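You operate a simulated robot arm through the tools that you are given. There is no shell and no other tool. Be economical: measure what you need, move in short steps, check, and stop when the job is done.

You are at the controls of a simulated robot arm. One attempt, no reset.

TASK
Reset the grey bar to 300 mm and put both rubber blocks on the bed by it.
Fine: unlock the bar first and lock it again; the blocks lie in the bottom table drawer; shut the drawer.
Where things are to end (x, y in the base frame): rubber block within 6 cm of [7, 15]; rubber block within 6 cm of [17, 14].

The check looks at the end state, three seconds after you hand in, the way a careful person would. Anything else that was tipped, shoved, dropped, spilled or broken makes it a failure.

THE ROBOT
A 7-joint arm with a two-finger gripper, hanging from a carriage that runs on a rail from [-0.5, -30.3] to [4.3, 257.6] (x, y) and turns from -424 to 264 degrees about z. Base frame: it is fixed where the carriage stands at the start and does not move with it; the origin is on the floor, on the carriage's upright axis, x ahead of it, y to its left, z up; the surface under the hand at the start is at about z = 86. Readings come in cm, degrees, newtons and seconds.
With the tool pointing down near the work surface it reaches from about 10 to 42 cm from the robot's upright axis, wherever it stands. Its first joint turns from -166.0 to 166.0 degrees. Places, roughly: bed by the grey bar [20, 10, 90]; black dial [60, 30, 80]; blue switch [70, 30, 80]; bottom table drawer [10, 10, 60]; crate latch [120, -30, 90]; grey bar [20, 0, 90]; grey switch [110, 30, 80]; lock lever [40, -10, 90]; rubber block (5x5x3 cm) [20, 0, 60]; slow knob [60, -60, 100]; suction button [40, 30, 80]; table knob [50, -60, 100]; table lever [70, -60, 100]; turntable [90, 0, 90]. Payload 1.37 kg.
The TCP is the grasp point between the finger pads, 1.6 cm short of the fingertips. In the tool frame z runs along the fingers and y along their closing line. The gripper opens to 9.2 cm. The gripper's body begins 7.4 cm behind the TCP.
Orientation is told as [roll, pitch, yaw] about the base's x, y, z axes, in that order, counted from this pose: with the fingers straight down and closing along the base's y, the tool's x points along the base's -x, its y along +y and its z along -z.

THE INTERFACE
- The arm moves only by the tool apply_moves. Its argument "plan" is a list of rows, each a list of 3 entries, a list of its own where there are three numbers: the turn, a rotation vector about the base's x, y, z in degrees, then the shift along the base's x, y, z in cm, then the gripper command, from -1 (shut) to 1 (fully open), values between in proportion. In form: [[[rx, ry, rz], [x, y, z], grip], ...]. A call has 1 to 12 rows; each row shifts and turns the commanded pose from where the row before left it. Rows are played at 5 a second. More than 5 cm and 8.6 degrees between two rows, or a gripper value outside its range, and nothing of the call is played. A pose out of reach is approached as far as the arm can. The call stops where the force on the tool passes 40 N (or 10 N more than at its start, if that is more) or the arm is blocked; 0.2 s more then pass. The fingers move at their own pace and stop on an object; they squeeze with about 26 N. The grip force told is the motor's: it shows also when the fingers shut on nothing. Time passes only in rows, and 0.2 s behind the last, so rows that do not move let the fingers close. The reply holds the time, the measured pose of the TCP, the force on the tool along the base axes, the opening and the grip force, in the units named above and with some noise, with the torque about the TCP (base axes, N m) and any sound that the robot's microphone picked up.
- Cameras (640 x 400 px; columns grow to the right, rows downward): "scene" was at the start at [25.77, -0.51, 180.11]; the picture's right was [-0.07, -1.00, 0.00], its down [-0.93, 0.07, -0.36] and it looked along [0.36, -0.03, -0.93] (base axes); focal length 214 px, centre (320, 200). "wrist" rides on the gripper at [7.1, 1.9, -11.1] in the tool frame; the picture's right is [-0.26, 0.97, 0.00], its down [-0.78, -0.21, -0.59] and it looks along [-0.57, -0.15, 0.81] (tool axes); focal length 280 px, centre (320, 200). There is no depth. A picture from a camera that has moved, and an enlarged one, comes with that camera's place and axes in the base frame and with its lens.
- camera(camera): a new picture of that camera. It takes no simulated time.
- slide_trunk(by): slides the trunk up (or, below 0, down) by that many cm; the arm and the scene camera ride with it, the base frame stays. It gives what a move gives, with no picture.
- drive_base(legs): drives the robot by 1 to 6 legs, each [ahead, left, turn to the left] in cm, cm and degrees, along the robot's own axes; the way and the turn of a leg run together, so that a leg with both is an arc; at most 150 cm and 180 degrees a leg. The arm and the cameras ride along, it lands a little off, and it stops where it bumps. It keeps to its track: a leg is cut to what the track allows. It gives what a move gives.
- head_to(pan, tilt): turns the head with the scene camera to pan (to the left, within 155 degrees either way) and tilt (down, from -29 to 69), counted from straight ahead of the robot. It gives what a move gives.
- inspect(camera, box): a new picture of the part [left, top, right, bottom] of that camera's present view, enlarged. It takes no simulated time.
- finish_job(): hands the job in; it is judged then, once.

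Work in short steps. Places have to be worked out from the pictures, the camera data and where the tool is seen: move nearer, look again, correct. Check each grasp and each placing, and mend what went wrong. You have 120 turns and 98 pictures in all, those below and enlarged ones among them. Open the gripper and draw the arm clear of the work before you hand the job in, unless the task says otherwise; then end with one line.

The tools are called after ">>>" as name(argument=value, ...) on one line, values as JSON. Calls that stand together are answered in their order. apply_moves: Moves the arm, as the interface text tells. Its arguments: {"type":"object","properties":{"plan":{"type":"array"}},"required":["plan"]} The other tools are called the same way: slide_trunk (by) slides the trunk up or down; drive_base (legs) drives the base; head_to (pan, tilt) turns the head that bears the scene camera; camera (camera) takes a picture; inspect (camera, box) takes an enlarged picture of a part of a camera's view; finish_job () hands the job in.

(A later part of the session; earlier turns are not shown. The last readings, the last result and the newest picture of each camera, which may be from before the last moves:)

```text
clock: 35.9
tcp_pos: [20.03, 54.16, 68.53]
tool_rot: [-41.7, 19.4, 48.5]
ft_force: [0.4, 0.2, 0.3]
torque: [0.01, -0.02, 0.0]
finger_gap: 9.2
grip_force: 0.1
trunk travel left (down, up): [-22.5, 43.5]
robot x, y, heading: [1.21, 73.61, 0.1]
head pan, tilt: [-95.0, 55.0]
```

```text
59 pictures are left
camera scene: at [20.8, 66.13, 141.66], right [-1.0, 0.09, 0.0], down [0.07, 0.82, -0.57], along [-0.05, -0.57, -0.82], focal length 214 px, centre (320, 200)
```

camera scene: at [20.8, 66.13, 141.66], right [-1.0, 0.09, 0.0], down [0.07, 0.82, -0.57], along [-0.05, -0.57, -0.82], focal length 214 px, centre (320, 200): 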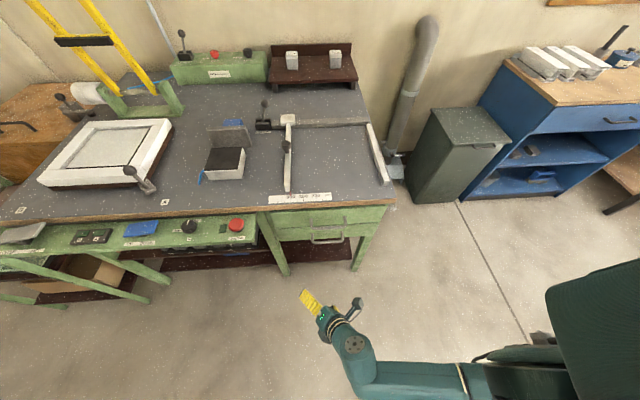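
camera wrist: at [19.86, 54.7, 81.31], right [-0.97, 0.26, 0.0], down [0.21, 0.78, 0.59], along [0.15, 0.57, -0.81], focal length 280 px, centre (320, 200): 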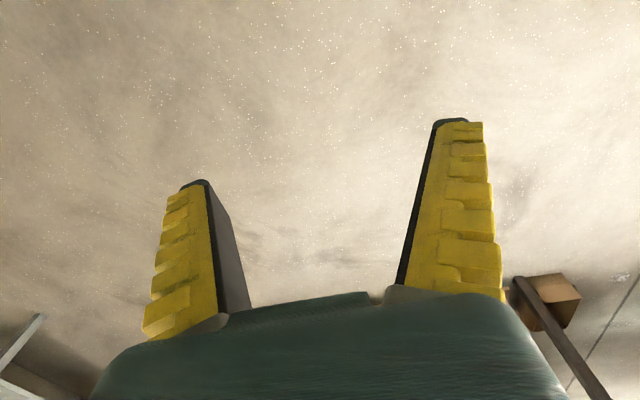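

The turn goes well; I play the remaining eight rows and look with the wrist.

>>> apply_moves(plan=[[[-4.62, -4.62, -4.62], [-0.25, -1.1, -0.25], 1], [[-4.62, -4.62, -4.62], [-0.25, -1.1, -0.25], 1], [[-4.62, -4.62, -4.62], [-0.25, -1.1, -0.25], 1], [[-4.62, -4.62, -4.62], [-0.25, -1.1, -0.25], 1], [[-4.62, -4.62, -4.62], [-0.25, -1.1, -0.25], 1], [[-4.62, -4.62, -4.62], [-0.25, -1.1, -0.25], 1], [[-4.62, -4.62, -4.62], [-0.25, -1.1, -0.25], 1], [[-4.62, -4.62, -4.62], [-0.25, -1.1, -0.25], 1]])

>>> camera(camera="wrist")

>>> camera(camera="scene")

```text
clock: 37.7
tcp_pos: [18.23, 45.2, 66.52]
tool_rot: [-90.1, -0.2, -0.1]
ft_force: [1.4, 0.3, 0.7]
torque: [0.01, 0.02, -0.01]
finger_gap: 9.19
grip_force: 0.1
trunk travel left (down, up): [-22.5, 43.5]
robot x, y, heading: [1.03, 73.32, 0.3]
head pan, tilt: [-95.0, 55.0]
```

```text
58 pictures are left
camera wrist: at [11.07, 56.29, 64.59], right [0.26, 0.0, -0.96], down [0.78, 0.59, 0.21], along [0.57, -0.81, 0.16], focal length 280 px, centre (320, 200)
```

wrist: 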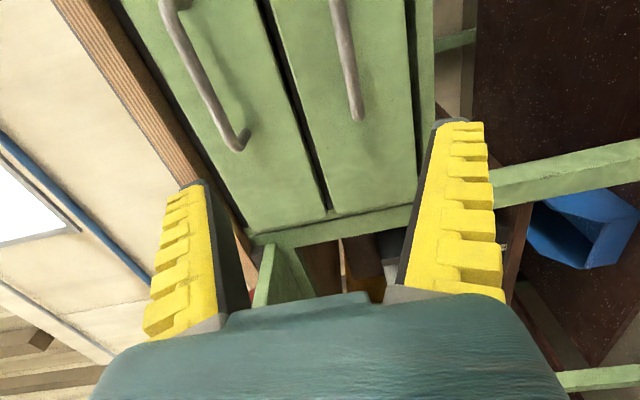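

```text
57 pictures are left
camera scene: at [20.83, 66.1, 141.67], right [-1.0, 0.09, 0.0], down [0.07, 0.82, -0.57], along [-0.05, -0.57, -0.82], focal length 214 px, centre (320, 200)
```

scene: 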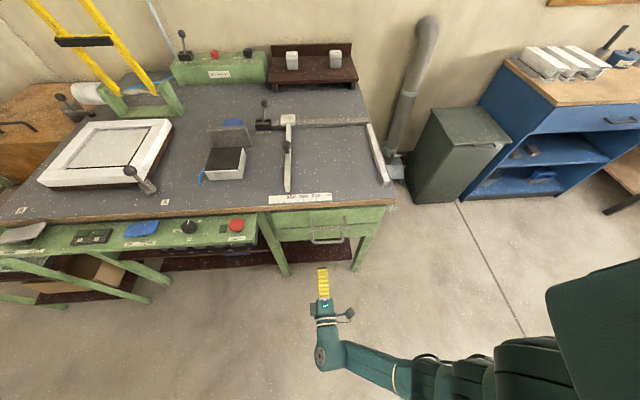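

The hand is horizontal. From this view the bottom bar is near z≈63. I move to [15.2,38,63] and look again.

>>> apply_moves(plan=[[[0, 0, 0], [-1, -2.4, -1.1], 1], [[0, 0, 0], [-1, -2.4, -1.1], 1], [[0, 0, 0], [-1, -2.4, -1.2], 1]])

>>> camera(camera="wrist")

>>> inspect(camera="scene", box=[256, 210, 400, 300])

```text
clock: 38.5
tcp_pos: [15.15, 38.05, 62.94]
tool_rot: [-90.1, 0.0, -0.1]
ft_force: [0.6, -0.3, -0.2]
torque: [-0.04, -0.01, 0.05]
finger_gap: 9.19
grip_force: 0.1
trunk travel left (down, up): [-22.5, 43.5]
robot x, y, heading: [1.2, 73.53, 0.2]
head pan, tilt: [-95.0, 55.0]
```

```text
56 pictures are left
camera wrist: at [7.84, 49.11, 61.13], right [0.26, 0.0, -0.96], down [0.78, 0.59, 0.21], along [0.57, -0.81, 0.16], focal length 280 px, centre (320, 200)
```

wrist: 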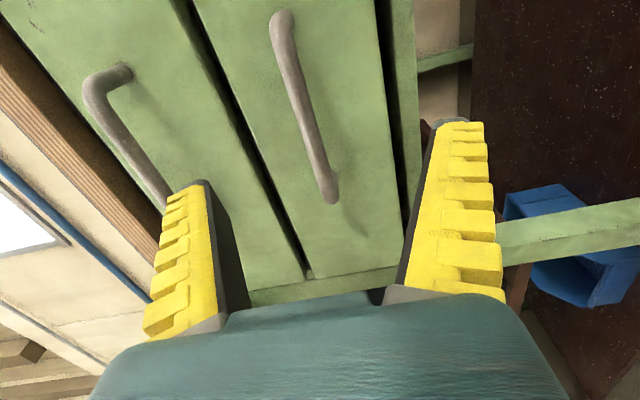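

```text
4.44 times, centred on (328, 255) of scene
camera zoom: at [20.8, 66.08, 141.66], right [-1.0, 0.09, 0.0], down [0.07, 0.82, -0.57], along [-0.05, -0.57, -0.82], focal length 953 px, centre (284, -44)
```

zoom: 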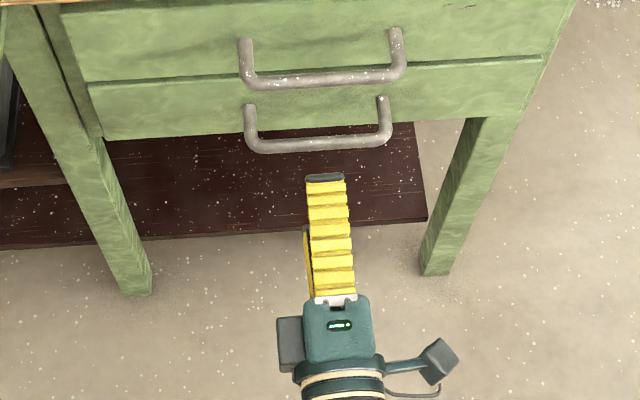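

The bar lies at z≈63.8, y≈31.5. I raise slightly, move in so the bar is between the pads, and close.

>>> apply_moves(plan=[[[0, 0, 0], [0, -3.2, 0.8], 1], [[0, 0, 0], [0, -2, 0], 1], [[0, 0, 0], [0, -1.2, 0], 1], [[0, 0, 0], [0, 0, 0], -1], [[0, 0, 0], [0, 0, 0], -1], [[0, 0, 0], [0, 0, 0], -1], [[0, 0, 0], [0, 0, 0], -1]])

>>> camera(camera="wrist")

>>> inspect(camera="scene", box=[256, 210, 400, 300])

```text
clock: 40.1
tcp_pos: [14.86, 31.98, 63.55]
tool_rot: [-89.7, 0.1, 0.0]
ft_force: [1.2, -1.7, -15.0]
torque: [-0.14, 0.06, -0.01]
finger_gap: 0.0
grip_force: 28.4
trunk travel left (down, up): [-22.5, 43.5]
robot x, y, heading: [1.09, 73.37, 0.0]
head pan, tilt: [-95.0, 55.0]
```

```text
54 pictures are left
camera wrist: at [7.85, 43.02, 61.81], right [0.26, 0.01, -0.97], down [0.78, 0.59, 0.21], along [0.57, -0.81, 0.15], focal length 280 px, centre (320, 200)
```

wrist: 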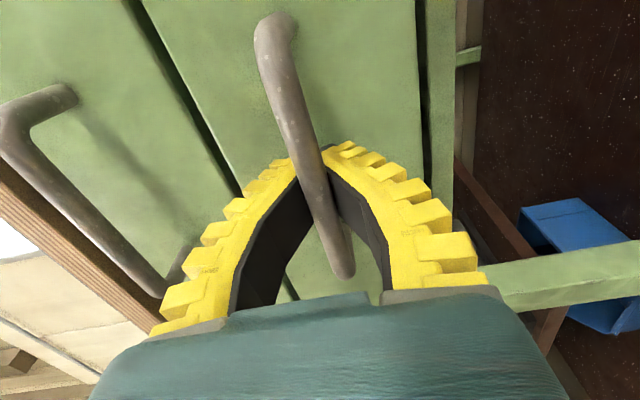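

```text
4.44 times, centred on (328, 255) of scene
camera zoom: at [20.8, 66.18, 141.64], right [-1.0, 0.09, 0.0], down [0.07, 0.82, -0.57], along [-0.05, -0.57, -0.82], focal length 953 px, centre (284, -44)
```

zoom: 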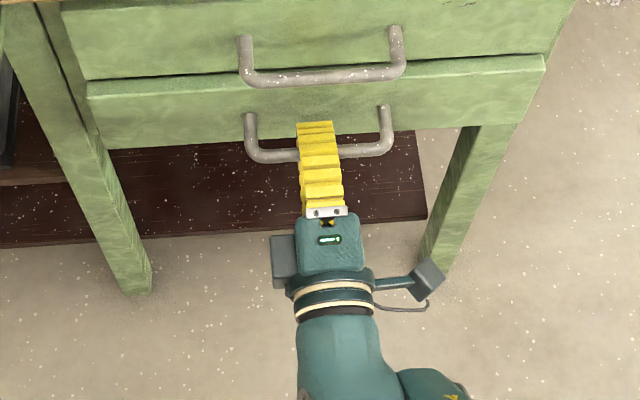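

The fingers closed behind the bar and the lower drawer already came out slightly. I pull a few cm with the arm to test.

>>> apply_moves(plan=[[[0, 0, 0], [0, 1.5, 0], -1], [[0, 0, 0], [0, 2, 0], -1], [[0, 0, 0], [0, 2, 0], -1]])

>>> inspect(camera="scene", box=[256, 200, 416, 300])

```text
clock: 40.9
tcp_pos: [14.99, 37.38, 63.9]
tool_rot: [-90.2, 0.0, -0.2]
ft_force: [0.4, 0.3, -10.3]
torque: [0.0, 0.1, 0.01]
finger_gap: 0.0
grip_force: 28.3
trunk travel left (down, up): [-22.5, 43.5]
robot x, y, heading: [1.31, 73.29, 0.0]
head pan, tilt: [-95.0, 55.0]
```

```text
4.00 times, centred on (336, 250) of scene
camera zoom: at [20.79, 66.19, 141.67], right [-1.0, 0.09, 0.0], down [0.07, 0.82, -0.57], along [-0.05, -0.57, -0.82], focal length 858 px, centre (256, 0)
```

zoom: 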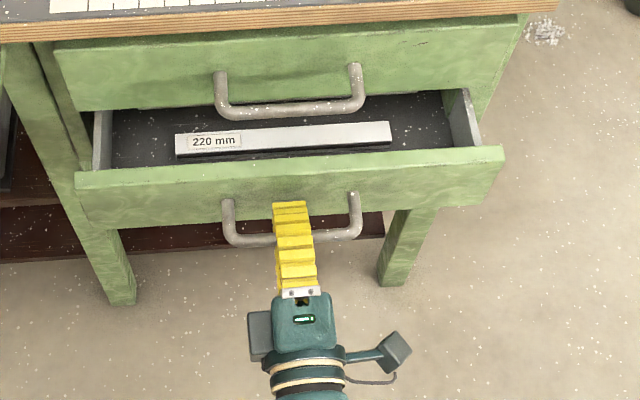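

The drawer opens smoothly. I pull on by driving the base left 15 cm while holding the handle.

>>> drive_base(legs=[[0, 15, 0]])

>>> camera(camera="scene")

```text
clock: 42.3
tcp_pos: [15.22, 52.19, 63.91]
tool_rot: [-90.1, -0.1, 0.0]
ft_force: [0.0, 0.5, 0.4]
torque: [-0.01, -0.03, 0.0]
finger_gap: 0.0
grip_force: 27.6
trunk travel left (down, up): [-22.5, 43.5]
robot x, y, heading: [1.12, 88.42, -0.1]
head pan, tilt: [-95.0, 55.0]
```

```text
51 pictures are left
camera scene: at [21.05, 81.05, 141.66], right [-1.0, 0.09, 0.0], down [0.07, 0.82, -0.57], along [-0.05, -0.57, -0.82], focal length 214 px, centre (320, 200)
```

scene: 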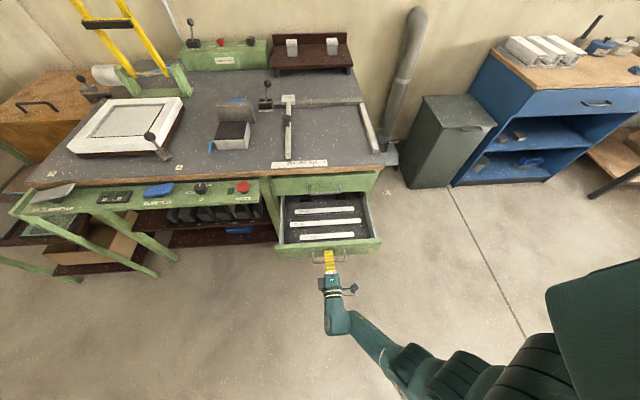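

Three long strips are showing, no blocks yet. I pull 10 cm more.

>>> drive_base(legs=[[0, 10, 0]])

>>> inspect(camera="scene", box=[250, 150, 410, 250])

```text
clock: 43.5
tcp_pos: [15.41, 62.15, 63.88]
tool_rot: [-90.0, 0.0, 0.0]
ft_force: [0.8, -0.4, 0.0]
torque: [0.01, -0.01, 0.0]
finger_gap: 0.0
grip_force: 28.2
trunk travel left (down, up): [-22.5, 43.5]
robot x, y, heading: [1.65, 98.18, 0.1]
head pan, tilt: [-95.0, 55.0]
```

```text
4.00 times, centred on (330, 200) of scene
camera zoom: at [21.23, 91.01, 141.66], right [-1.0, 0.09, 0.0], down [0.07, 0.82, -0.57], along [-0.05, -0.57, -0.82], focal length 858 px, centre (280, 200)
```

zoom: 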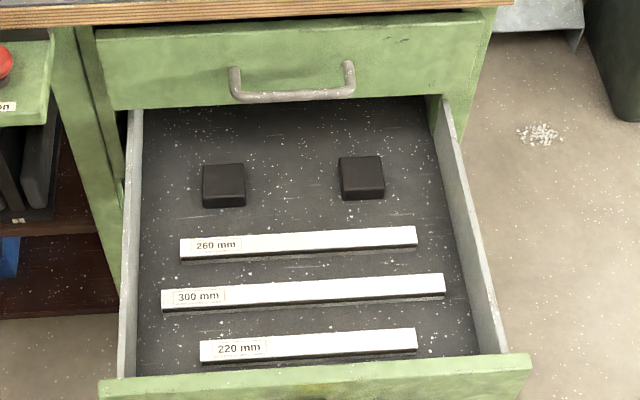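

Both black blocks are visible, but close under the table edge. I pull 8 cm more for room.

>>> drive_base(legs=[[0, 8, 0]])

>>> inspect(camera="scene", box=[250, 150, 410, 250])

```text
clock: 44.5
tcp_pos: [15.54, 67.97, 63.59]
tool_rot: [-89.2, -0.2, 0.0]
ft_force: [0.1, -10.2, -7.7]
torque: [-0.09, 0.01, 0.06]
finger_gap: 0.59
grip_force: 28.1
trunk travel left (down, up): [-22.5, 43.5]
robot x, y, heading: [1.92, 104.43, 0.4]
head pan, tilt: [-95.0, 55.0]
stopped in leg 1: the force on the tool passed its limit at 73 N (the readings are from after the stop); the commanded pose is now the measured one
```

```text
4.00 times, centred on (330, 200) of scene
camera zoom: at [21.34, 97.17, 141.68], right [-1.0, 0.09, 0.0], down [0.07, 0.82, -0.57], along [-0.05, -0.57, -0.82], focal length 858 px, centre (280, 200)
```

zoom: 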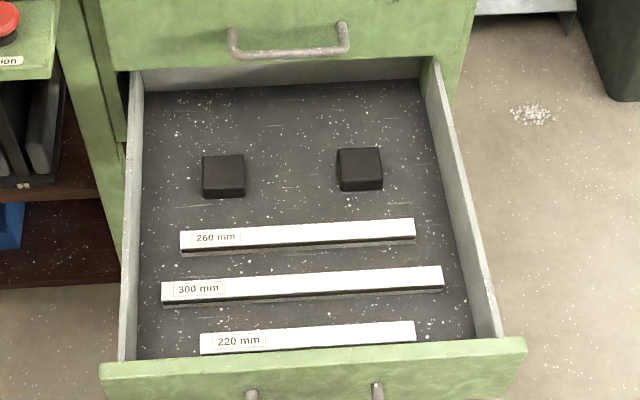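

The drawer hit its stop; blocks should now be near [22.6,38.4] and [6.6,38.6]. I release the handle and back off.

>>> apply_moves(plan=[[[0, 0, 0], [0, -0.3, 0], 0], [[0, 0, 0], [0, 0, 0], 1], [[0, 0, 0], [0, 0, 0], 1], [[0, 0, 0], [0, 3, 0], 1], [[0, 0, 0], [0, 4, 0], 1], [[0, 0, 0], [0, 2, 4], 1], [[0, 0, 0], [0, 0, 5], 1], [[0, 0, 0], [0, 0, 5], 1]])

>>> camera(camera="scene")

```text
clock: 46.3
tcp_pos: [15.37, 77.33, 77.62]
tool_rot: [-89.0, 0.0, -0.1]
ft_force: [0.5, -0.1, -0.2]
torque: [0.01, -0.01, -0.02]
finger_gap: 9.19
grip_force: 0.1
trunk travel left (down, up): [-22.5, 43.5]
robot x, y, heading: [1.83, 104.36, 0.2]
head pan, tilt: [-95.0, 55.0]
```

```text
48 pictures are left
camera scene: at [21.33, 97.31, 141.65], right [-1.0, 0.09, 0.0], down [0.07, 0.82, -0.57], along [-0.05, -0.57, -0.82], focal length 214 px, centre (320, 200)
```

scene: 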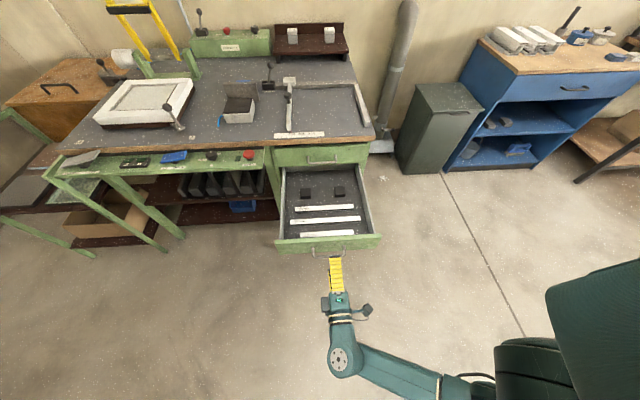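

Clean release. Now I turn the hand to point down, closing along x, with the wrist camera on the +y side.

>>> apply_moves(plan=[[[4.62, -4.62, -4.62], [0, -0.5, 0.4], 1], [[4.62, -4.62, -4.62], [0, -0.5, 0.4], 1], [[4.62, -4.62, -4.62], [0, -0.5, 0.4], 1], [[4.62, -4.62, -4.62], [0, -0.5, 0.4], 1], [[4.62, -4.62, -4.62], [0, -0.5, 0.4], 1], [[4.62, -4.62, -4.62], [0, -0.5, 0.4], 1], [[4.62, -4.62, -4.62], [0, -0.5, 0.4], 1], [[4.62, -4.62, -4.62], [0, -0.5, 0.4], 1], [[4.62, -4.62, -4.62], [0, -0.5, 0.4], 1], [[4.62, -4.62, -4.62], [0, -0.5, 0.4], 1], [[4.62, -4.62, -4.62], [0, -0.5, 0.4], 1]])

>>> apply_moves(plan=[[[4.62, -4.62, -4.62], [0, -0.5, 0.4], 1], [[4.62, -4.62, -4.62], [0, -0.5, 0.4], 1], [[4.62, -4.62, -4.62], [0, -0.5, 0.4], 1], [[4.62, -4.62, -4.62], [0, -0.5, 0.4], 1]])

>>> camera(camera="wrist")

```text
clock: 48.7
tcp_pos: [15.53, 71.44, 82.03]
tool_rot: [-20.6, -14.8, -68.6]
ft_force: [0.2, 0.1, 0.5]
torque: [-0.02, 0.0, -0.01]
finger_gap: 9.19
grip_force: 0.1
trunk travel left (down, up): [-22.5, 43.5]
robot x, y, heading: [2.0, 104.72, 0.0]
head pan, tilt: [-95.0, 55.0]
```

```text
clock: 49.7
tcp_pos: [15.59, 69.65, 83.53]
tool_rot: [1.0, 0.2, -90.2]
ft_force: [0.5, 0.5, 0.1]
torque: [0.0, -0.01, -0.01]
finger_gap: 9.19
grip_force: 0.0
trunk travel left (down, up): [-22.5, 43.5]
robot x, y, heading: [1.85, 104.68, 0.2]
head pan, tilt: [-95.0, 55.0]
```

```text
47 pictures are left
camera wrist: at [17.24, 76.56, 94.63], right [0.96, -0.27, 0.01], down [-0.22, -0.78, 0.58], along [-0.14, -0.56, -0.81], focal length 280 px, centre (320, 200)
```

wrist: 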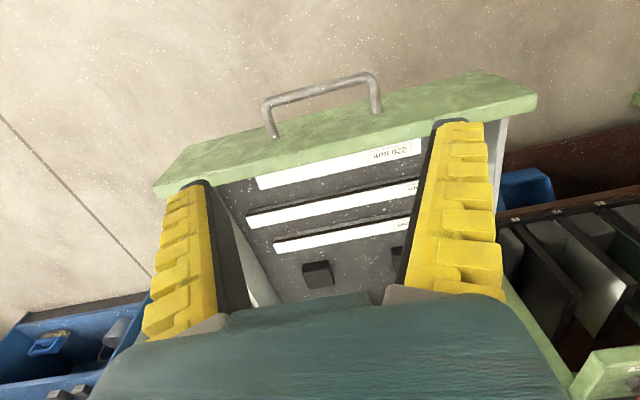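

The drawer and blocks are in view. I raise the trunk for body clearance, then drive back right so the hand comes over the blocks.

>>> slide_trunk(by=18)

>>> drive_base(legs=[[0, -28, 0]])

>>> camera(camera="wrist")

>>> camera(camera="scene")

```text
clock: 51.7
tcp_pos: [15.45, 69.66, 101.47]
tool_rot: [0.8, 0.1, -90.1]
ft_force: [0.2, 0.0, 0.7]
torque: [0.01, 0.0, -0.03]
finger_gap: 9.19
grip_force: 0.0
trunk travel left (down, up): [-40.5, 25.5]
robot x, y, heading: [1.63, 104.51, 0.1]
head pan, tilt: [-95.0, 55.0]
```

```text
clock: 53.6
tcp_pos: [15.02, 42.17, 101.59]
tool_rot: [0.9, 0.2, -90.2]
ft_force: [0.2, -0.5, 0.3]
torque: [-0.01, 0.0, 0.01]
finger_gap: 9.2
grip_force: 0.0
trunk travel left (down, up): [-40.5, 25.5]
robot x, y, heading: [1.01, 77.21, 0.1]
head pan, tilt: [-95.0, 55.0]
```

```text
46 pictures are left
camera wrist: at [16.79, 49.1, 112.63], right [0.96, -0.26, 0.01], down [-0.22, -0.78, 0.58], along [-0.14, -0.57, -0.81], focal length 280 px, centre (320, 200)
```

wrist: 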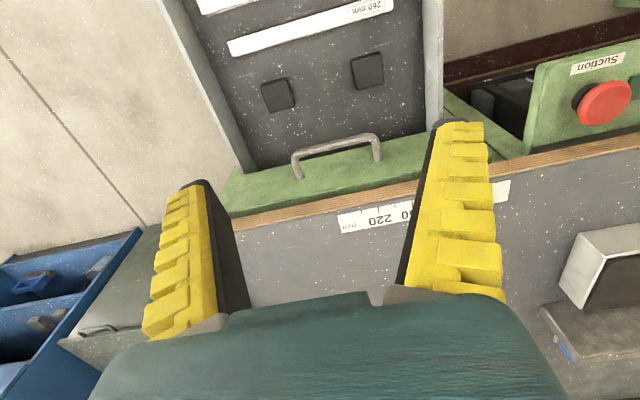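

```text
45 pictures are left
camera scene: at [20.87, 69.82, 159.66], right [-1.0, 0.09, 0.0], down [0.07, 0.82, -0.57], along [-0.05, -0.57, -0.82], focal length 214 px, centre (320, 200)
```

scene: 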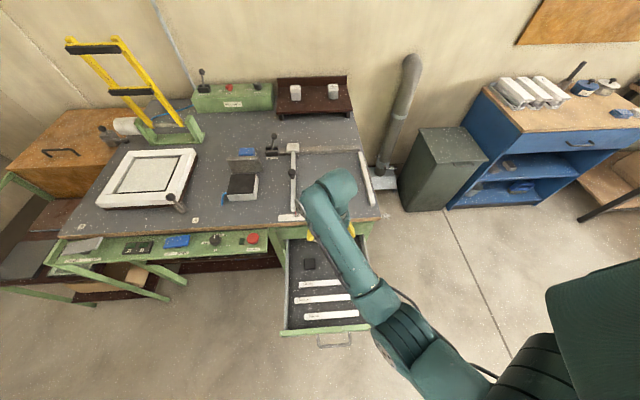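

Blocks near [22.6,37.5] and [6.5,37.5]. I drive 5 cm more right for reach and move over the first block.

>>> drive_base(legs=[[0, -5.5, 0]])

>>> apply_moves(plan=[[[-0.5, 0, 0], [3.7, 0.5, -3], 1], [[-0.4, 0, 0], [3.7, 0.5, -3], 1], [[0, 0, 0], [0, 0, -4.5], 1], [[0, 0, 0], [0, 0, -4.5], 1], [[0, 0, 0], [0, 0, -4.5], 1]])

>>> camera(camera="wrist")

```text
clock: 54.6
tcp_pos: [14.97, 36.5, 101.47]
tool_rot: [0.9, 0.1, -90.2]
ft_force: [-0.3, 0.6, -0.5]
torque: [0.0, -0.02, 0.0]
finger_gap: 9.22
grip_force: 0.1
trunk travel left (down, up): [-40.5, 25.5]
robot x, y, heading: [1.14, 71.68, -0.1]
head pan, tilt: [-95.0, 55.0]
```

```text
clock: 55.8
tcp_pos: [22.35, 37.3, 81.85]
tool_rot: [0.9, -0.9, -90.0]
ft_force: [0.3, -0.3, -0.6]
torque: [0.04, 0.04, -0.01]
finger_gap: 9.19
grip_force: 0.1
trunk travel left (down, up): [-40.5, 25.5]
robot x, y, heading: [1.22, 71.66, 0.0]
head pan, tilt: [-95.0, 55.0]
```

```text
44 pictures are left
camera wrist: at [24.24, 44.56, 92.94], right [0.96, -0.26, 0.02], down [-0.22, -0.77, 0.6], along [-0.14, -0.58, -0.8], focal length 280 px, centre (320, 200)
```

wrist: 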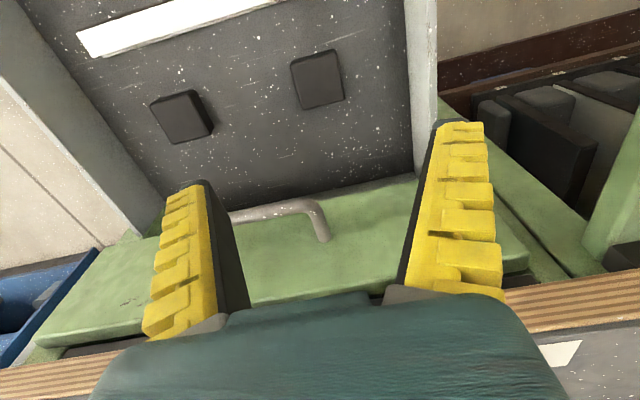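

Block A lies at [22.55,37.1], top near z≈61. I straighten the tilt and lower around it, in steps.

>>> apply_moves(plan=[[[0.9, 0.9, 0], [0.2, -0.2, -4.5], 1], [[0, 0, 0], [0, 0, -4.5], 1], [[0, 0, 0], [0, 0, -4.5], 1], [[0, 0, 0], [0, 0, -4.5], 1], [[0, 0, 0], [0, 0, -2], 1]])

>>> camera(camera="wrist")

```text
clock: 57.0
tcp_pos: [21.95, 38.14, 67.85]
tool_rot: [0.0, 0.1, -90.1]
ft_force: [0.6, -0.1, -0.2]
torque: [0.01, -0.01, -0.02]
finger_gap: 9.21
grip_force: 0.0
out of reach, approached as far as the arm can: row 4, 5
trunk travel left (down, up): [-40.5, 25.5]
robot x, y, heading: [0.93, 71.38, 0.2]
head pan, tilt: [-95.0, 55.0]
```

```text
43 pictures are left
camera wrist: at [23.87, 45.26, 78.89], right [0.96, -0.26, 0.0], down [-0.21, -0.78, 0.59], along [-0.16, -0.57, -0.81], focal length 280 px, centre (320, 200)
```

wrist: 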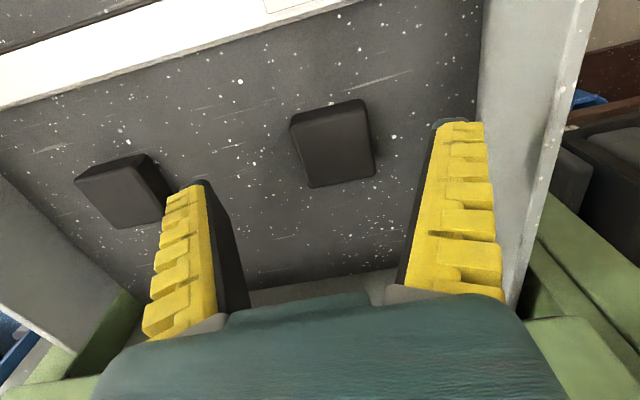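

The arm runs out of reach downward here; the trunk has to go lower. I raise the arm a bit, then lower the trunk 10 cm.

>>> apply_moves(plan=[[[0, 0, 0], [0, 0, 4.5], 1], [[0, 0, 0], [0, 0, 4.5], 1], [[0, 0, 0], [0, 0, 3], 1]])

>>> slide_trunk(by=-9)

```text
clock: 57.8
tcp_pos: [21.92, 38.21, 79.86]
tool_rot: [-0.1, 0.2, -90.0]
ft_force: [1.8, -0.4, -0.6]
torque: [0.02, 0.03, 0.04]
finger_gap: 9.19
grip_force: 0.1
trunk travel left (down, up): [-40.5, 25.5]
robot x, y, heading: [1.14, 71.49, 0.3]
head pan, tilt: [-95.0, 55.0]
```

```text
clock: 59.0
tcp_pos: [21.93, 38.21, 70.94]
tool_rot: [-0.1, 0.2, -90.0]
ft_force: [-1.2, -1.0, 0.3]
torque: [-0.01, 0.03, 0.01]
finger_gap: 9.19
grip_force: 0.1
trunk travel left (down, up): [-31.5, 34.5]
robot x, y, heading: [1.13, 71.52, -0.1]
head pan, tilt: [-95.0, 55.0]
```

Now at [21.9,38.2,70.9]; I go down to the block at [22.5,37.2], z 60.6.

>>> apply_moves(plan=[[[0, 0, 0], [0.6, -1.0, -3], 1], [[0, 0, 0], [0, 0, -4], 1], [[0, 0, 0], [0, 0, -2.3], 1], [[0, 0, 0], [0, 0, -1], 1]])

>>> camera(camera="wrist")

```text
clock: 60.0
tcp_pos: [22.83, 36.38, 60.94]
tool_rot: [0.1, -0.5, -90.0]
ft_force: [-5.6, -1.2, 31.9]
torque: [0.08, -0.33, 0.27]
finger_gap: 9.25
grip_force: 0.0
trunk travel left (down, up): [-31.5, 34.5]
robot x, y, heading: [1.18, 71.22, 0.0]
head pan, tilt: [-95.0, 55.0]
```

```text
42 pictures are left
camera wrist: at [24.73, 43.52, 71.96], right [0.96, -0.26, 0.01], down [-0.21, -0.77, 0.59], along [-0.15, -0.58, -0.8], focal length 280 px, centre (320, 200)
```

wrist: 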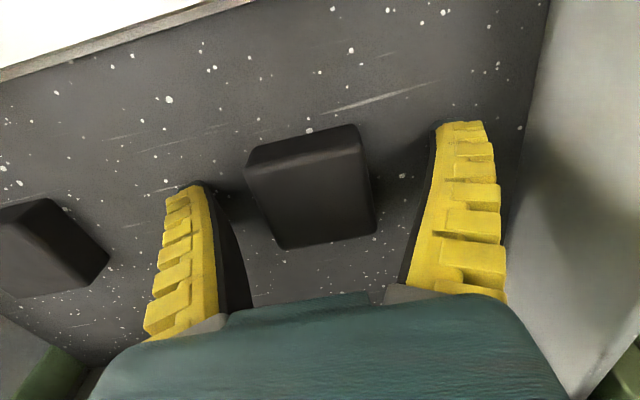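

Fingertips touched the drawer floor (z≈59.3). I rise 0.5 cm and close on the block.

>>> apply_moves(plan=[[[0, 0.5, 0], [-0.2, 0, 0.7], 1], [[0, 0, 0], [0, 0, 0], -1], [[0, 0, 0], [0, 0, 0], -1], [[0, 0, 0], [0, 0, 0], -1]])

```text
clock: 61.0
tcp_pos: [23.03, 36.59, 61.67]
tool_rot: [-0.3, -0.4, -90.1]
ft_force: [5.8, 0.4, 35.2]
torque: [0.05, -0.38, 0.07]
finger_gap: 4.64
grip_force: 25.9
trunk travel left (down, up): [-31.5, 34.5]
robot x, y, heading: [1.16, 71.47, 0.1]
head pan, tilt: [-95.0, 55.0]
```

Gripped at 4.6 cm. There is still an upward force; I lift 3 cm and check.

>>> apply_moves(plan=[[[0, 0, 0], [0, 0, 1], -1], [[0, 0, 0], [0, 0, 2], -1], [[0, 0, 0], [0, 0, 0], -1]])

>>> camera(camera="wrist")

```text
clock: 61.9
tcp_pos: [22.28, 37.24, 64.19]
tool_rot: [-0.7, 0.4, -90.2]
ft_force: [0.0, -1.4, -0.7]
torque: [0.03, 0.01, -0.02]
finger_gap: 4.65
grip_force: 26.1
trunk travel left (down, up): [-31.5, 34.5]
robot x, y, heading: [0.95, 71.78, 0.3]
head pan, tilt: [-95.0, 55.0]
```

```text
41 pictures are left
camera wrist: at [24.32, 44.26, 75.22], right [0.96, -0.26, -0.01], down [-0.21, -0.78, 0.59], along [-0.16, -0.56, -0.81], focal length 280 px, centre (320, 200)
```

wrist: 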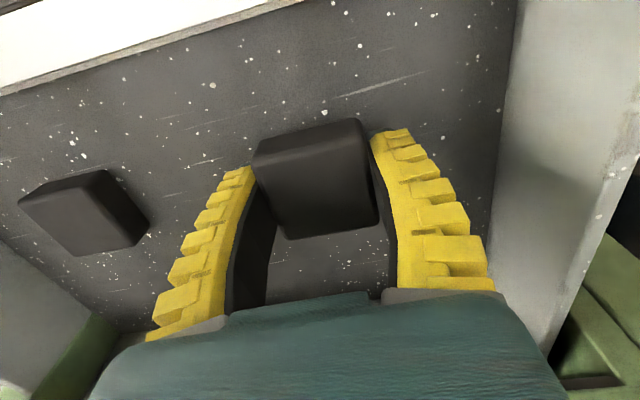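

Block A is held. I lift it, raise the trunk, and drive right to bring it over the bed.

>>> apply_moves(plan=[[[0.5, -0.4, 0], [0, 0.3, 4.5], -1], [[0, 0, 0], [0, 0.3, 4.5], -1], [[0, 0, 0], [0, 0.3, 4.5], -1]])

>>> slide_trunk(by=31)

>>> drive_base(legs=[[0, -24, 0]])

>>> camera(camera="wrist")

```text
clock: 62.6
tcp_pos: [22.26, 38.14, 77.66]
tool_rot: [-0.2, 0.6, -90.1]
ft_force: [-0.2, 0.4, -1.3]
torque: [0.01, 0.01, -0.01]
finger_gap: 4.61
grip_force: 26.1
trunk travel left (down, up): [-31.5, 34.5]
robot x, y, heading: [1.2, 71.48, 0.0]
head pan, tilt: [-95.0, 55.0]
```

```text
clock: 65.7
tcp_pos: [22.29, 38.03, 108.68]
tool_rot: [-0.2, 0.6, -90.0]
ft_force: [0.0, 0.2, -0.5]
torque: [-0.02, -0.02, 0.03]
finger_gap: 4.64
grip_force: 26.2
trunk travel left (down, up): [-62.5, 3.5]
robot x, y, heading: [1.23, 71.61, 0.0]
head pan, tilt: [-95.0, 55.0]
```

```text
clock: 67.5
tcp_pos: [21.92, 13.94, 108.76]
tool_rot: [-0.2, 0.6, -89.8]
ft_force: [0.5, 0.5, -0.9]
torque: [-0.02, 0.0, -0.01]
finger_gap: 4.61
grip_force: 25.7
trunk travel left (down, up): [-62.5, 3.5]
robot x, y, heading: [0.86, 47.53, 0.6]
head pan, tilt: [-95.0, 55.0]
```

```text
40 pictures are left
camera wrist: at [23.91, 20.84, 119.84], right [0.97, -0.26, -0.01], down [-0.21, -0.79, 0.58], along [-0.15, -0.56, -0.81], focal length 280 px, centre (320, 200)
```

wrist: 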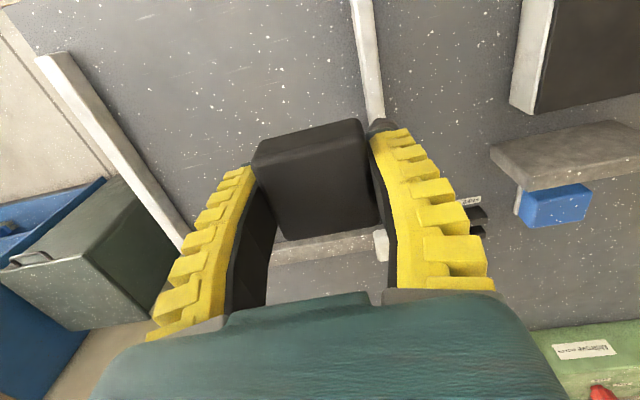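

Over the table; I move to x=17 and lower until the block almost touches (table z≈86, block bottom about 2.1 below TCP).

>>> apply_moves(plan=[[[0, 0, 0], [-2.4, 0, -4], -1], [[0, 0, 0], [-2.5, 0, -4], -1], [[0, 0, 0], [0, 0, -4], -1], [[0, 0, 0], [0, 0, -4], -1], [[0, 0, 0], [0, 0, -2.5], -1], [[0, 0, 0], [0, 0, -1], -1], [[0, 0, 0], [0, 0, -0.5], -1]])

>>> camera(camera="wrist")

```text
clock: 69.1
tcp_pos: [17.02, 13.98, 88.7]
tool_rot: [-0.2, 0.6, -89.8]
ft_force: [0.8, -0.2, -1.7]
torque: [-0.03, -0.02, 0.02]
finger_gap: 4.63
grip_force: 25.8
trunk travel left (down, up): [-62.5, 3.5]
robot x, y, heading: [0.71, 47.25, 0.5]
head pan, tilt: [-95.0, 55.0]
```

```text
39 pictures are left
camera wrist: at [18.93, 20.94, 99.84], right [0.97, -0.26, -0.01], down [-0.21, -0.79, 0.58], along [-0.15, -0.56, -0.81], focal length 280 px, centre (320, 200)
```

wrist: 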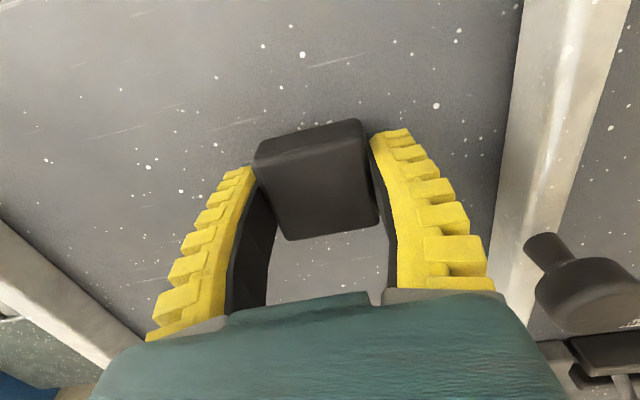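

I lower in tiny steps to feel the table.

>>> apply_moves(plan=[[[0, 0, 0], [0, 0, -0.3], -1], [[0, 0, 0], [0, 0, -0.2], -1], [[0, 0, 0], [0, 0, -0.2], -1]])

```text
clock: 69.9
tcp_pos: [16.98, 13.97, 88.07]
tool_rot: [-0.1, 0.7, -89.8]
ft_force: [0.7, 0.0, -1.9]
torque: [0.0, 0.02, 0.02]
finger_gap: 4.6
grip_force: 25.9
trunk travel left (down, up): [-62.5, 3.5]
robot x, y, heading: [0.77, 47.24, 0.4]
head pan, tilt: [-95.0, 55.0]
```

No contact yet; a few steps more.

>>> apply_moves(plan=[[[0, 0, 0], [0, 0, -0.2], -1], [[0, 0, 0], [0, 0, -0.2], -1], [[0, 0, 0], [0, 0, 0], -1]])

```text
clock: 70.7
tcp_pos: [17.11, 13.93, 87.76]
tool_rot: [-0.2, 0.7, -89.8]
ft_force: [-0.5, -0.5, -0.9]
torque: [-0.02, -0.02, -0.03]
finger_gap: 4.63
grip_force: 26.0
trunk travel left (down, up): [-62.5, 3.5]
robot x, y, heading: [0.74, 47.25, 0.4]
head pan, tilt: [-95.0, 55.0]
```

Still free; two more small steps.

>>> apply_moves(plan=[[[0, 0, 0], [0, 0, -0.2], -1], [[0, 0, 0], [0, 0, -0.2], -1], [[0, 0, 0], [0, 0, 0], -1]])

>>> inspect(camera="wrist", box=[200, 80, 440, 260])

```text
clock: 71.5
tcp_pos: [17.09, 13.95, 87.77]
tool_rot: [-0.1, 0.6, -89.8]
ft_force: [0.1, 0.2, -1.0]
torque: [-0.01, 0.02, 0.04]
finger_gap: 4.64
grip_force: 26.0
out of reach, approached as far as the arm can: row 1
trunk travel left (down, up): [-62.5, 3.5]
robot x, y, heading: [0.61, 46.87, 0.4]
head pan, tilt: [-95.0, 55.0]
```

```text
2.22 times, centred on (320, 170) of wrist
camera zoom: at [18.95, 20.92, 98.91], right [0.97, -0.26, -0.01], down [-0.21, -0.79, 0.58], along [-0.15, -0.56, -0.81], focal length 623 px, centre (320, 267)
```

zoom: 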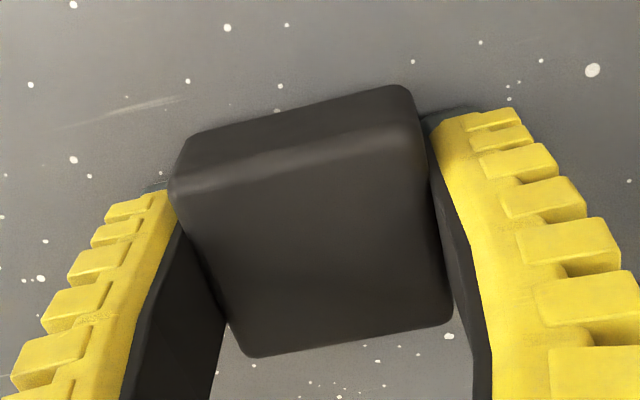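

Reach limit again; I let the trunk down by 0.6 cm instead.

>>> slide_trunk(by=-0.6)

```text
clock: 71.9
tcp_pos: [16.94, 13.88, 87.68]
tool_rot: [-0.3, 0.9, -89.7]
ft_force: [-3.5, 5.8, 12.5]
torque: [0.02, -0.35, 0.11]
finger_gap: 4.64
grip_force: 26.5
trunk travel left (down, up): [-62.2, 3.8]
robot x, y, heading: [0.67, 46.89, 0.6]
head pan, tilt: [-95.0, 55.0]
stopped: the force on the tool passed its limit at 56 N (the readings are from after the stop); the commanded pose is now the measured one
```

Contact felt: the block is on the table. I open and rise.

>>> apply_moves(plan=[[[0, 0, 0], [0, 0, 0.2], 0.4], [[0, 0, 0], [0, 0, 0], 1], [[0, 0, 0], [0, 0, 0], 1], [[0, 0, 0], [0, 0, 3], 1], [[0, 0, 0], [0, 0, 4.5], 1], [[0, 0, 0], [0, 0, 4.5], 1], [[0, 0, 0], [0, 0, 4.5], 1], [[0, 0, 0], [0, 0, 3], 1]])

>>> camera(camera="wrist")

```text
clock: 73.7
tcp_pos: [17.04, 13.94, 107.56]
tool_rot: [-0.3, 0.7, -89.8]
ft_force: [-0.2, 0.0, -1.1]
torque: [-0.04, 0.02, -0.04]
finger_gap: 9.2
grip_force: 0.1
trunk travel left (down, up): [-62.2, 3.8]
robot x, y, heading: [0.7, 46.85, 0.6]
head pan, tilt: [-95.0, 55.0]
```

```text
37 pictures are left
camera wrist: at [19.01, 20.88, 118.78], right [0.97, -0.26, -0.01], down [-0.21, -0.79, 0.58], along [-0.16, -0.56, -0.81], focal length 280 px, centre (320, 200)
```

wrist: 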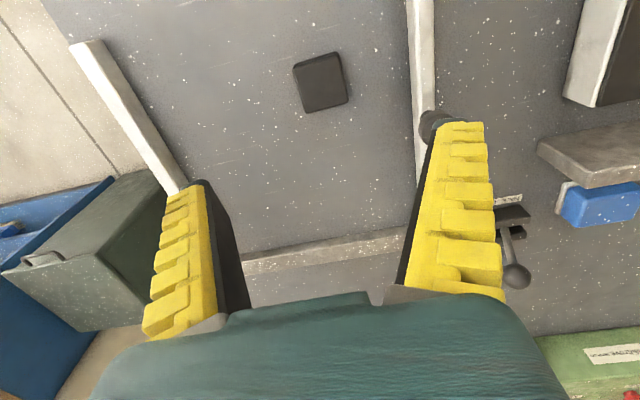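

Block A is placed. I go back for block B: drive left, move to x=6.5, then lower the trunk.

>>> drive_base(legs=[[0, 24.5, 0]])

>>> apply_moves(plan=[[[0.7, 0.3, 0], [-3.6, 0, 0], 1], [[0, 0, 0], [-3.6, 0, 0], 1], [[0, 0, 0], [-3.6, 0, 0], 1]])

>>> slide_trunk(by=-31)

>>> camera(camera="wrist")

```text
clock: 75.5
tcp_pos: [17.31, 38.08, 107.54]
tool_rot: [-0.3, 0.7, -90.2]
ft_force: [-0.5, 0.4, -1.2]
torque: [0.01, 0.0, 0.02]
finger_gap: 9.19
grip_force: 0.0
trunk travel left (down, up): [-62.2, 3.8]
robot x, y, heading: [0.67, 71.68, 0.2]
head pan, tilt: [-95.0, 55.0]
```

```text
clock: 76.3
tcp_pos: [6.66, 38.16, 107.83]
tool_rot: [-0.6, 1.4, -90.1]
ft_force: [-0.4, -0.1, -1.3]
torque: [0.01, -0.01, -0.02]
finger_gap: 9.18
grip_force: 0.0
trunk travel left (down, up): [-62.2, 3.8]
robot x, y, heading: [1.22, 71.71, 0.1]
head pan, tilt: [-95.0, 55.0]
```

```text
clock: 79.4
tcp_pos: [6.63, 38.15, 76.61]
tool_rot: [-0.6, 1.5, -90.1]
ft_force: [-0.6, -0.2, -0.2]
torque: [0.02, 0.02, -0.02]
finger_gap: 9.18
grip_force: 0.1
trunk travel left (down, up): [-31.2, 34.8]
robot x, y, heading: [0.96, 71.98, -0.2]
head pan, tilt: [-95.0, 55.0]
```

```text
36 pictures are left
camera wrist: at [8.72, 44.92, 87.97], right [0.96, -0.26, -0.02], down [-0.21, -0.79, 0.57], along [-0.16, -0.55, -0.82], focal length 280 px, centre (320, 200)
```

wrist: 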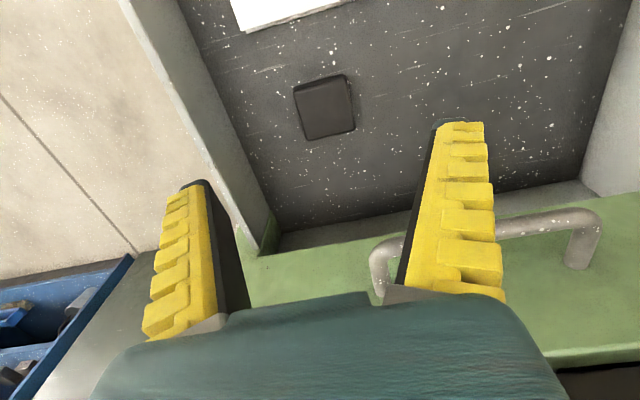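

Block B seen at about [6.9,37.4]. I straighten and lower around it to z≈61.3.

>>> apply_moves(plan=[[[-1.4, -0.6, 0], [0.2, -0.7, -4], 1], [[0, 0, 0], [0, 0, -4], 1], [[0, 0, 0], [0, 0, -4], 1], [[0, 0, 0], [0, 0, -2.5], 1], [[0, 0, 0], [0, 0, -0.7], 1]])

>>> camera(camera="wrist")

```text
clock: 80.6
tcp_pos: [6.95, 37.54, 61.41]
tool_rot: [-0.1, 0.0, -90.2]
ft_force: [0.3, 0.2, 0.0]
torque: [0.01, -0.03, 0.0]
finger_gap: 9.19
grip_force: 0.2
trunk travel left (down, up): [-31.2, 34.8]
robot x, y, heading: [1.36, 71.55, 0.1]
head pan, tilt: [-95.0, 55.0]
```

```text
35 pictures are left
camera wrist: at [8.89, 44.53, 72.54], right [0.96, -0.26, 0.0], down [-0.21, -0.78, 0.59], along [-0.16, -0.57, -0.81], focal length 280 px, centre (320, 200)
```

wrist: 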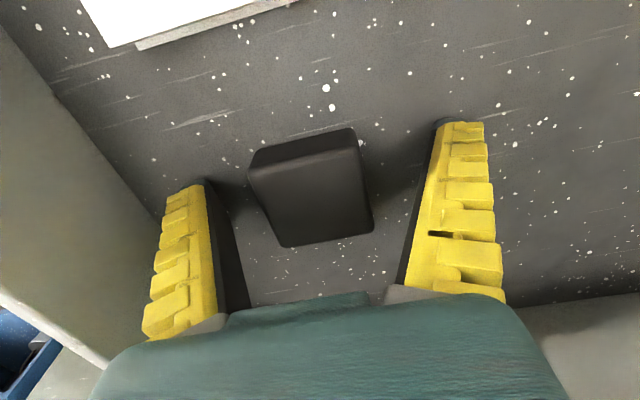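

Well centred and no contact. I close and lift.

>>> apply_moves(plan=[[[0, 0, 0], [0, 0, 0], -1], [[0, 0, 0], [0, 0, 0], -1], [[0, 0, 0], [0, 0, 0], -1], [[0, 0, 0], [0, 0, 2], -1], [[0, 0, 0], [0, 0.2, 4.5], -1], [[0, 0, 0], [0, 0.2, 4.5], -1], [[0, 0, 0], [0, 0.2, 4.5], -1]])

>>> camera(camera="wrist")

```text
clock: 82.2
tcp_pos: [6.87, 38.11, 77.14]
tool_rot: [0.0, 0.1, -90.2]
ft_force: [0.2, 0.4, -1.5]
torque: [-0.02, -0.04, -0.01]
finger_gap: 4.61
grip_force: 25.8
trunk travel left (down, up): [-31.2, 34.8]
robot x, y, heading: [1.37, 71.43, 0.1]
head pan, tilt: [-95.0, 55.0]
```

```text
34 pictures are left
camera wrist: at [8.81, 45.14, 88.26], right [0.96, -0.27, 0.0], down [-0.21, -0.78, 0.59], along [-0.16, -0.57, -0.81], focal length 280 px, centre (320, 200)
```

wrist: 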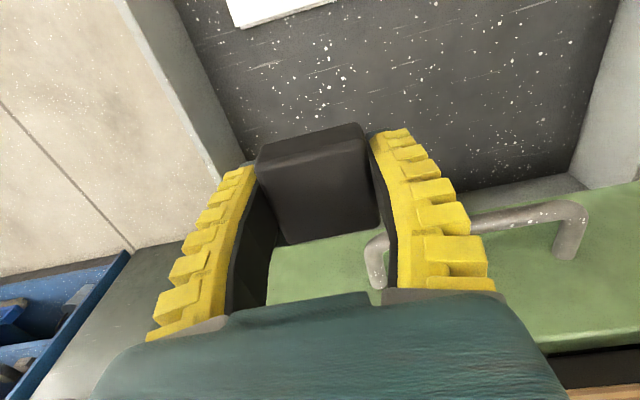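

Block B is held. Trunk up and drive right to put it at about [6.8,15].

>>> slide_trunk(by=30)

>>> drive_base(legs=[[0, -23.5, 0]])

>>> camera(camera="wrist")

```text
clock: 85.2
tcp_pos: [6.88, 38.1, 107.11]
tool_rot: [0.0, 0.0, -90.2]
ft_force: [0.5, 0.0, -1.1]
torque: [-0.04, 0.03, -0.01]
finger_gap: 4.61
grip_force: 26.0
trunk travel left (down, up): [-61.2, 4.8]
robot x, y, heading: [1.37, 71.8, -0.1]
head pan, tilt: [-95.0, 55.0]
```

```text
clock: 87.0
tcp_pos: [6.37, 14.47, 107.16]
tool_rot: [0.1, 0.0, -90.4]
ft_force: [-0.5, 0.0, -1.2]
torque: [-0.01, -0.01, 0.0]
finger_gap: 4.59
grip_force: 25.6
trunk travel left (down, up): [-61.2, 4.8]
robot x, y, heading: [0.95, 47.67, -0.4]
head pan, tilt: [-95.0, 55.0]
```

```text
33 pictures are left
camera wrist: at [8.31, 21.55, 118.22], right [0.96, -0.27, 0.0], down [-0.22, -0.78, 0.59], along [-0.16, -0.57, -0.81], focal length 280 px, centre (320, 200)
```

wrist: 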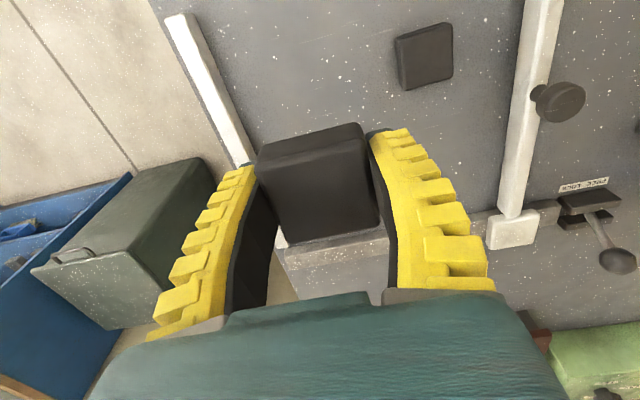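

I lower block B at [6.8,14.9].

>>> apply_moves(plan=[[[0, 0, 0], [0.3, 0.3, -4.5], -1], [[0, 0, 0], [0.2, 0.2, -4.5], -1], [[0, 0, 0], [0, 0, -4.5], -1], [[0, 0, 0], [0, 0, -3.5], -1], [[0, 0, 0], [0, 0, -1.5], -1], [[0, 0, 0], [0, 0, -0.4], -1], [[0, 0, 0], [0, 0, -0.3], -1], [[0, 0, 0], [0, 0, -0.3], -1]])

```text
clock: 88.8
tcp_pos: [6.89, 14.93, 87.61]
tool_rot: [0.1, 0.1, -90.5]
ft_force: [-0.4, -0.1, -1.1]
torque: [-0.02, -0.01, -0.01]
finger_gap: 4.63
grip_force: 25.4
trunk travel left (down, up): [-61.2, 4.8]
robot x, y, heading: [0.94, 48.29, -0.2]
head pan, tilt: [-95.0, 55.0]
```

>>> apply_moves(plan=[[[0, 0, 0], [0, 0, -0.15], -1], [[0, 0, 0], [0, 0, -0.15], -1], [[0, 0, 0], [0, 0, -0.1], -1]])

```text
clock: 89.4
tcp_pos: [6.93, 14.9, 87.6]
tool_rot: [-0.1, 0.1, -90.3]
ft_force: [-1.6, 13.7, 30.8]
torque: [-0.06, -0.08, -0.01]
finger_gap: 4.64
grip_force: 26.5
trunk travel left (down, up): [-61.2, 4.8]
robot x, y, heading: [0.83, 48.23, -0.1]
head pan, tilt: [-95.0, 55.0]
stopped in row 3: the force on the tool passed its limit at 44 N (the readings are from after the stop); the commanded pose is now the measured one
```

Contact with the table. I open and rise.

>>> apply_moves(plan=[[[0, 0, 0], [0, 0, 0.2], 0.4], [[0, 0, 0], [0, 0, 0], 1], [[0, 0, 0], [0, 0, 0], 1], [[0, 0, 0], [0, 0, 3], 1], [[0, 0, 0], [0, 0, 4.5], 1], [[0, 0, 0], [0, 0, 4.5], 1], [[0, 0, 0], [0, 0, 4.5], 1], [[0, 0, 0], [0, 0, 3], 1]])

>>> camera(camera="wrist")

```text
clock: 91.2
tcp_pos: [6.83, 15.1, 107.18]
tool_rot: [0.1, 0.0, -90.4]
ft_force: [0.3, -0.5, 0.4]
torque: [-0.01, -0.01, 0.0]
finger_gap: 9.2
grip_force: 0.1
trunk travel left (down, up): [-61.2, 4.8]
robot x, y, heading: [0.62, 47.72, -0.4]
head pan, tilt: [-95.0, 55.0]
```

```text
32 pictures are left
camera wrist: at [8.77, 22.11, 118.22], right [0.96, -0.27, 0.0], down [-0.22, -0.78, 0.59], along [-0.16, -0.57, -0.81], focal length 280 px, centre (320, 200)
```

wrist: 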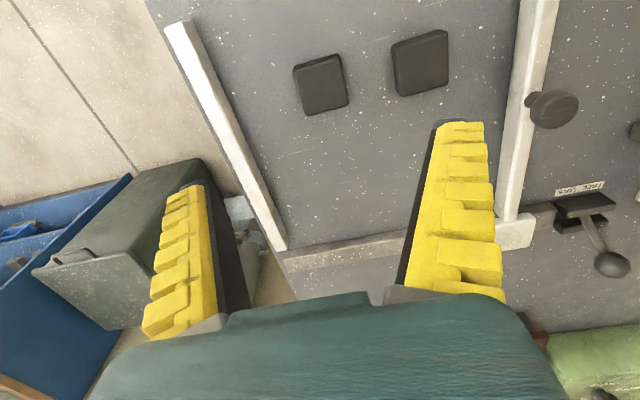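

Both blocks are on the bed. Now I drive left past the open drawer and turn the hand to horizontal again.

>>> drive_base(legs=[[0, 58, 0]])

>>> apply_moves(plan=[[[-4.62, 4.62, 4.62], [0.58, 0.5, 0], 1], [[-4.62, 4.62, 4.62], [0.58, 0.5, 0], 1], [[-4.62, 4.62, 4.62], [0.58, 0.5, 0], 1], [[-4.62, 4.62, 4.62], [0.58, 0.5, 0], 1], [[-4.62, 4.62, 4.62], [0.58, 0.5, 0], 1], [[-4.62, 4.62, 4.62], [0.58, 0.5, 0], 1], [[-4.62, 4.62, 4.62], [0.58, 0.5, 0], 1], [[-4.62, 4.62, 4.62], [0.58, 0.5, 0], 1]])

>>> apply_moves(plan=[[[-4.62, 4.62, 4.62], [0.58, 0.5, 0], 1], [[-4.62, 4.62, 4.62], [0.58, 0.5, 0], 1], [[-4.62, 4.62, 4.62], [0.58, 0.5, 0], 1], [[-4.62, 4.62, 4.62], [0.58, 0.5, 0], 1], [[-4.62, 4.62, 4.62], [0.58, 0.5, 0], 1], [[-4.62, 4.62, 4.62], [0.58, 0.5, 0], 1], [[-4.62, 4.62, 4.62], [0.58, 0.5, 0], 1]])

>>> camera(camera="scene")

```text
clock: 94.4
tcp_pos: [7.61, 71.69, 107.03]
tool_rot: [0.1, 0.0, -90.7]
ft_force: [0.4, 0.0, -1.1]
torque: [-0.01, -0.03, -0.02]
finger_gap: 9.19
grip_force: 0.1
trunk travel left (down, up): [-61.2, 4.8]
robot x, y, heading: [1.83, 104.71, -0.4]
head pan, tilt: [-95.0, 55.0]
```

```text
clock: 96.2
tcp_pos: [12.29, 75.75, 106.95]
tool_rot: [-48.3, -19.9, -41.8]
ft_force: [-0.6, 0.0, -0.1]
torque: [0.01, 0.02, -0.02]
finger_gap: 9.18
grip_force: 0.1
trunk travel left (down, up): [-61.2, 4.8]
robot x, y, heading: [1.62, 105.08, -0.6]
head pan, tilt: [-95.0, 55.0]
```

```text
clock: 97.8
tcp_pos: [16.19, 79.29, 107.1]
tool_rot: [-90.2, -0.5, 0.1]
ft_force: [-0.2, -0.1, 0.0]
torque: [-0.02, 0.01, -0.01]
finger_gap: 9.17
grip_force: 0.0
trunk travel left (down, up): [-61.2, 4.8]
robot x, y, heading: [1.95, 104.97, -0.6]
head pan, tilt: [-95.0, 55.0]
```

```text
31 pictures are left
camera scene: at [21.26, 97.31, 180.35], right [-1.0, 0.1, 0.0], down [0.08, 0.82, -0.57], along [-0.05, -0.57, -0.82], focal length 214 px, centre (320, 200)
```

scene: 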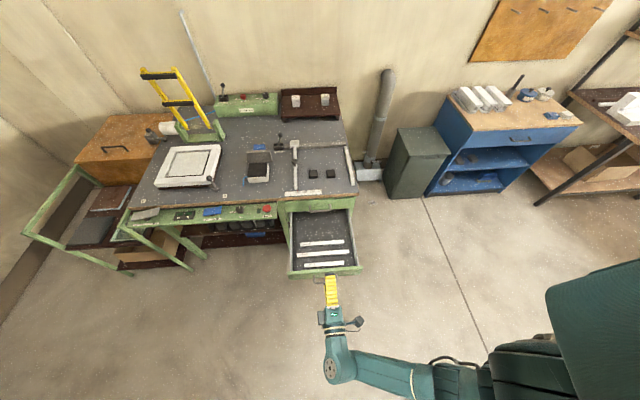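

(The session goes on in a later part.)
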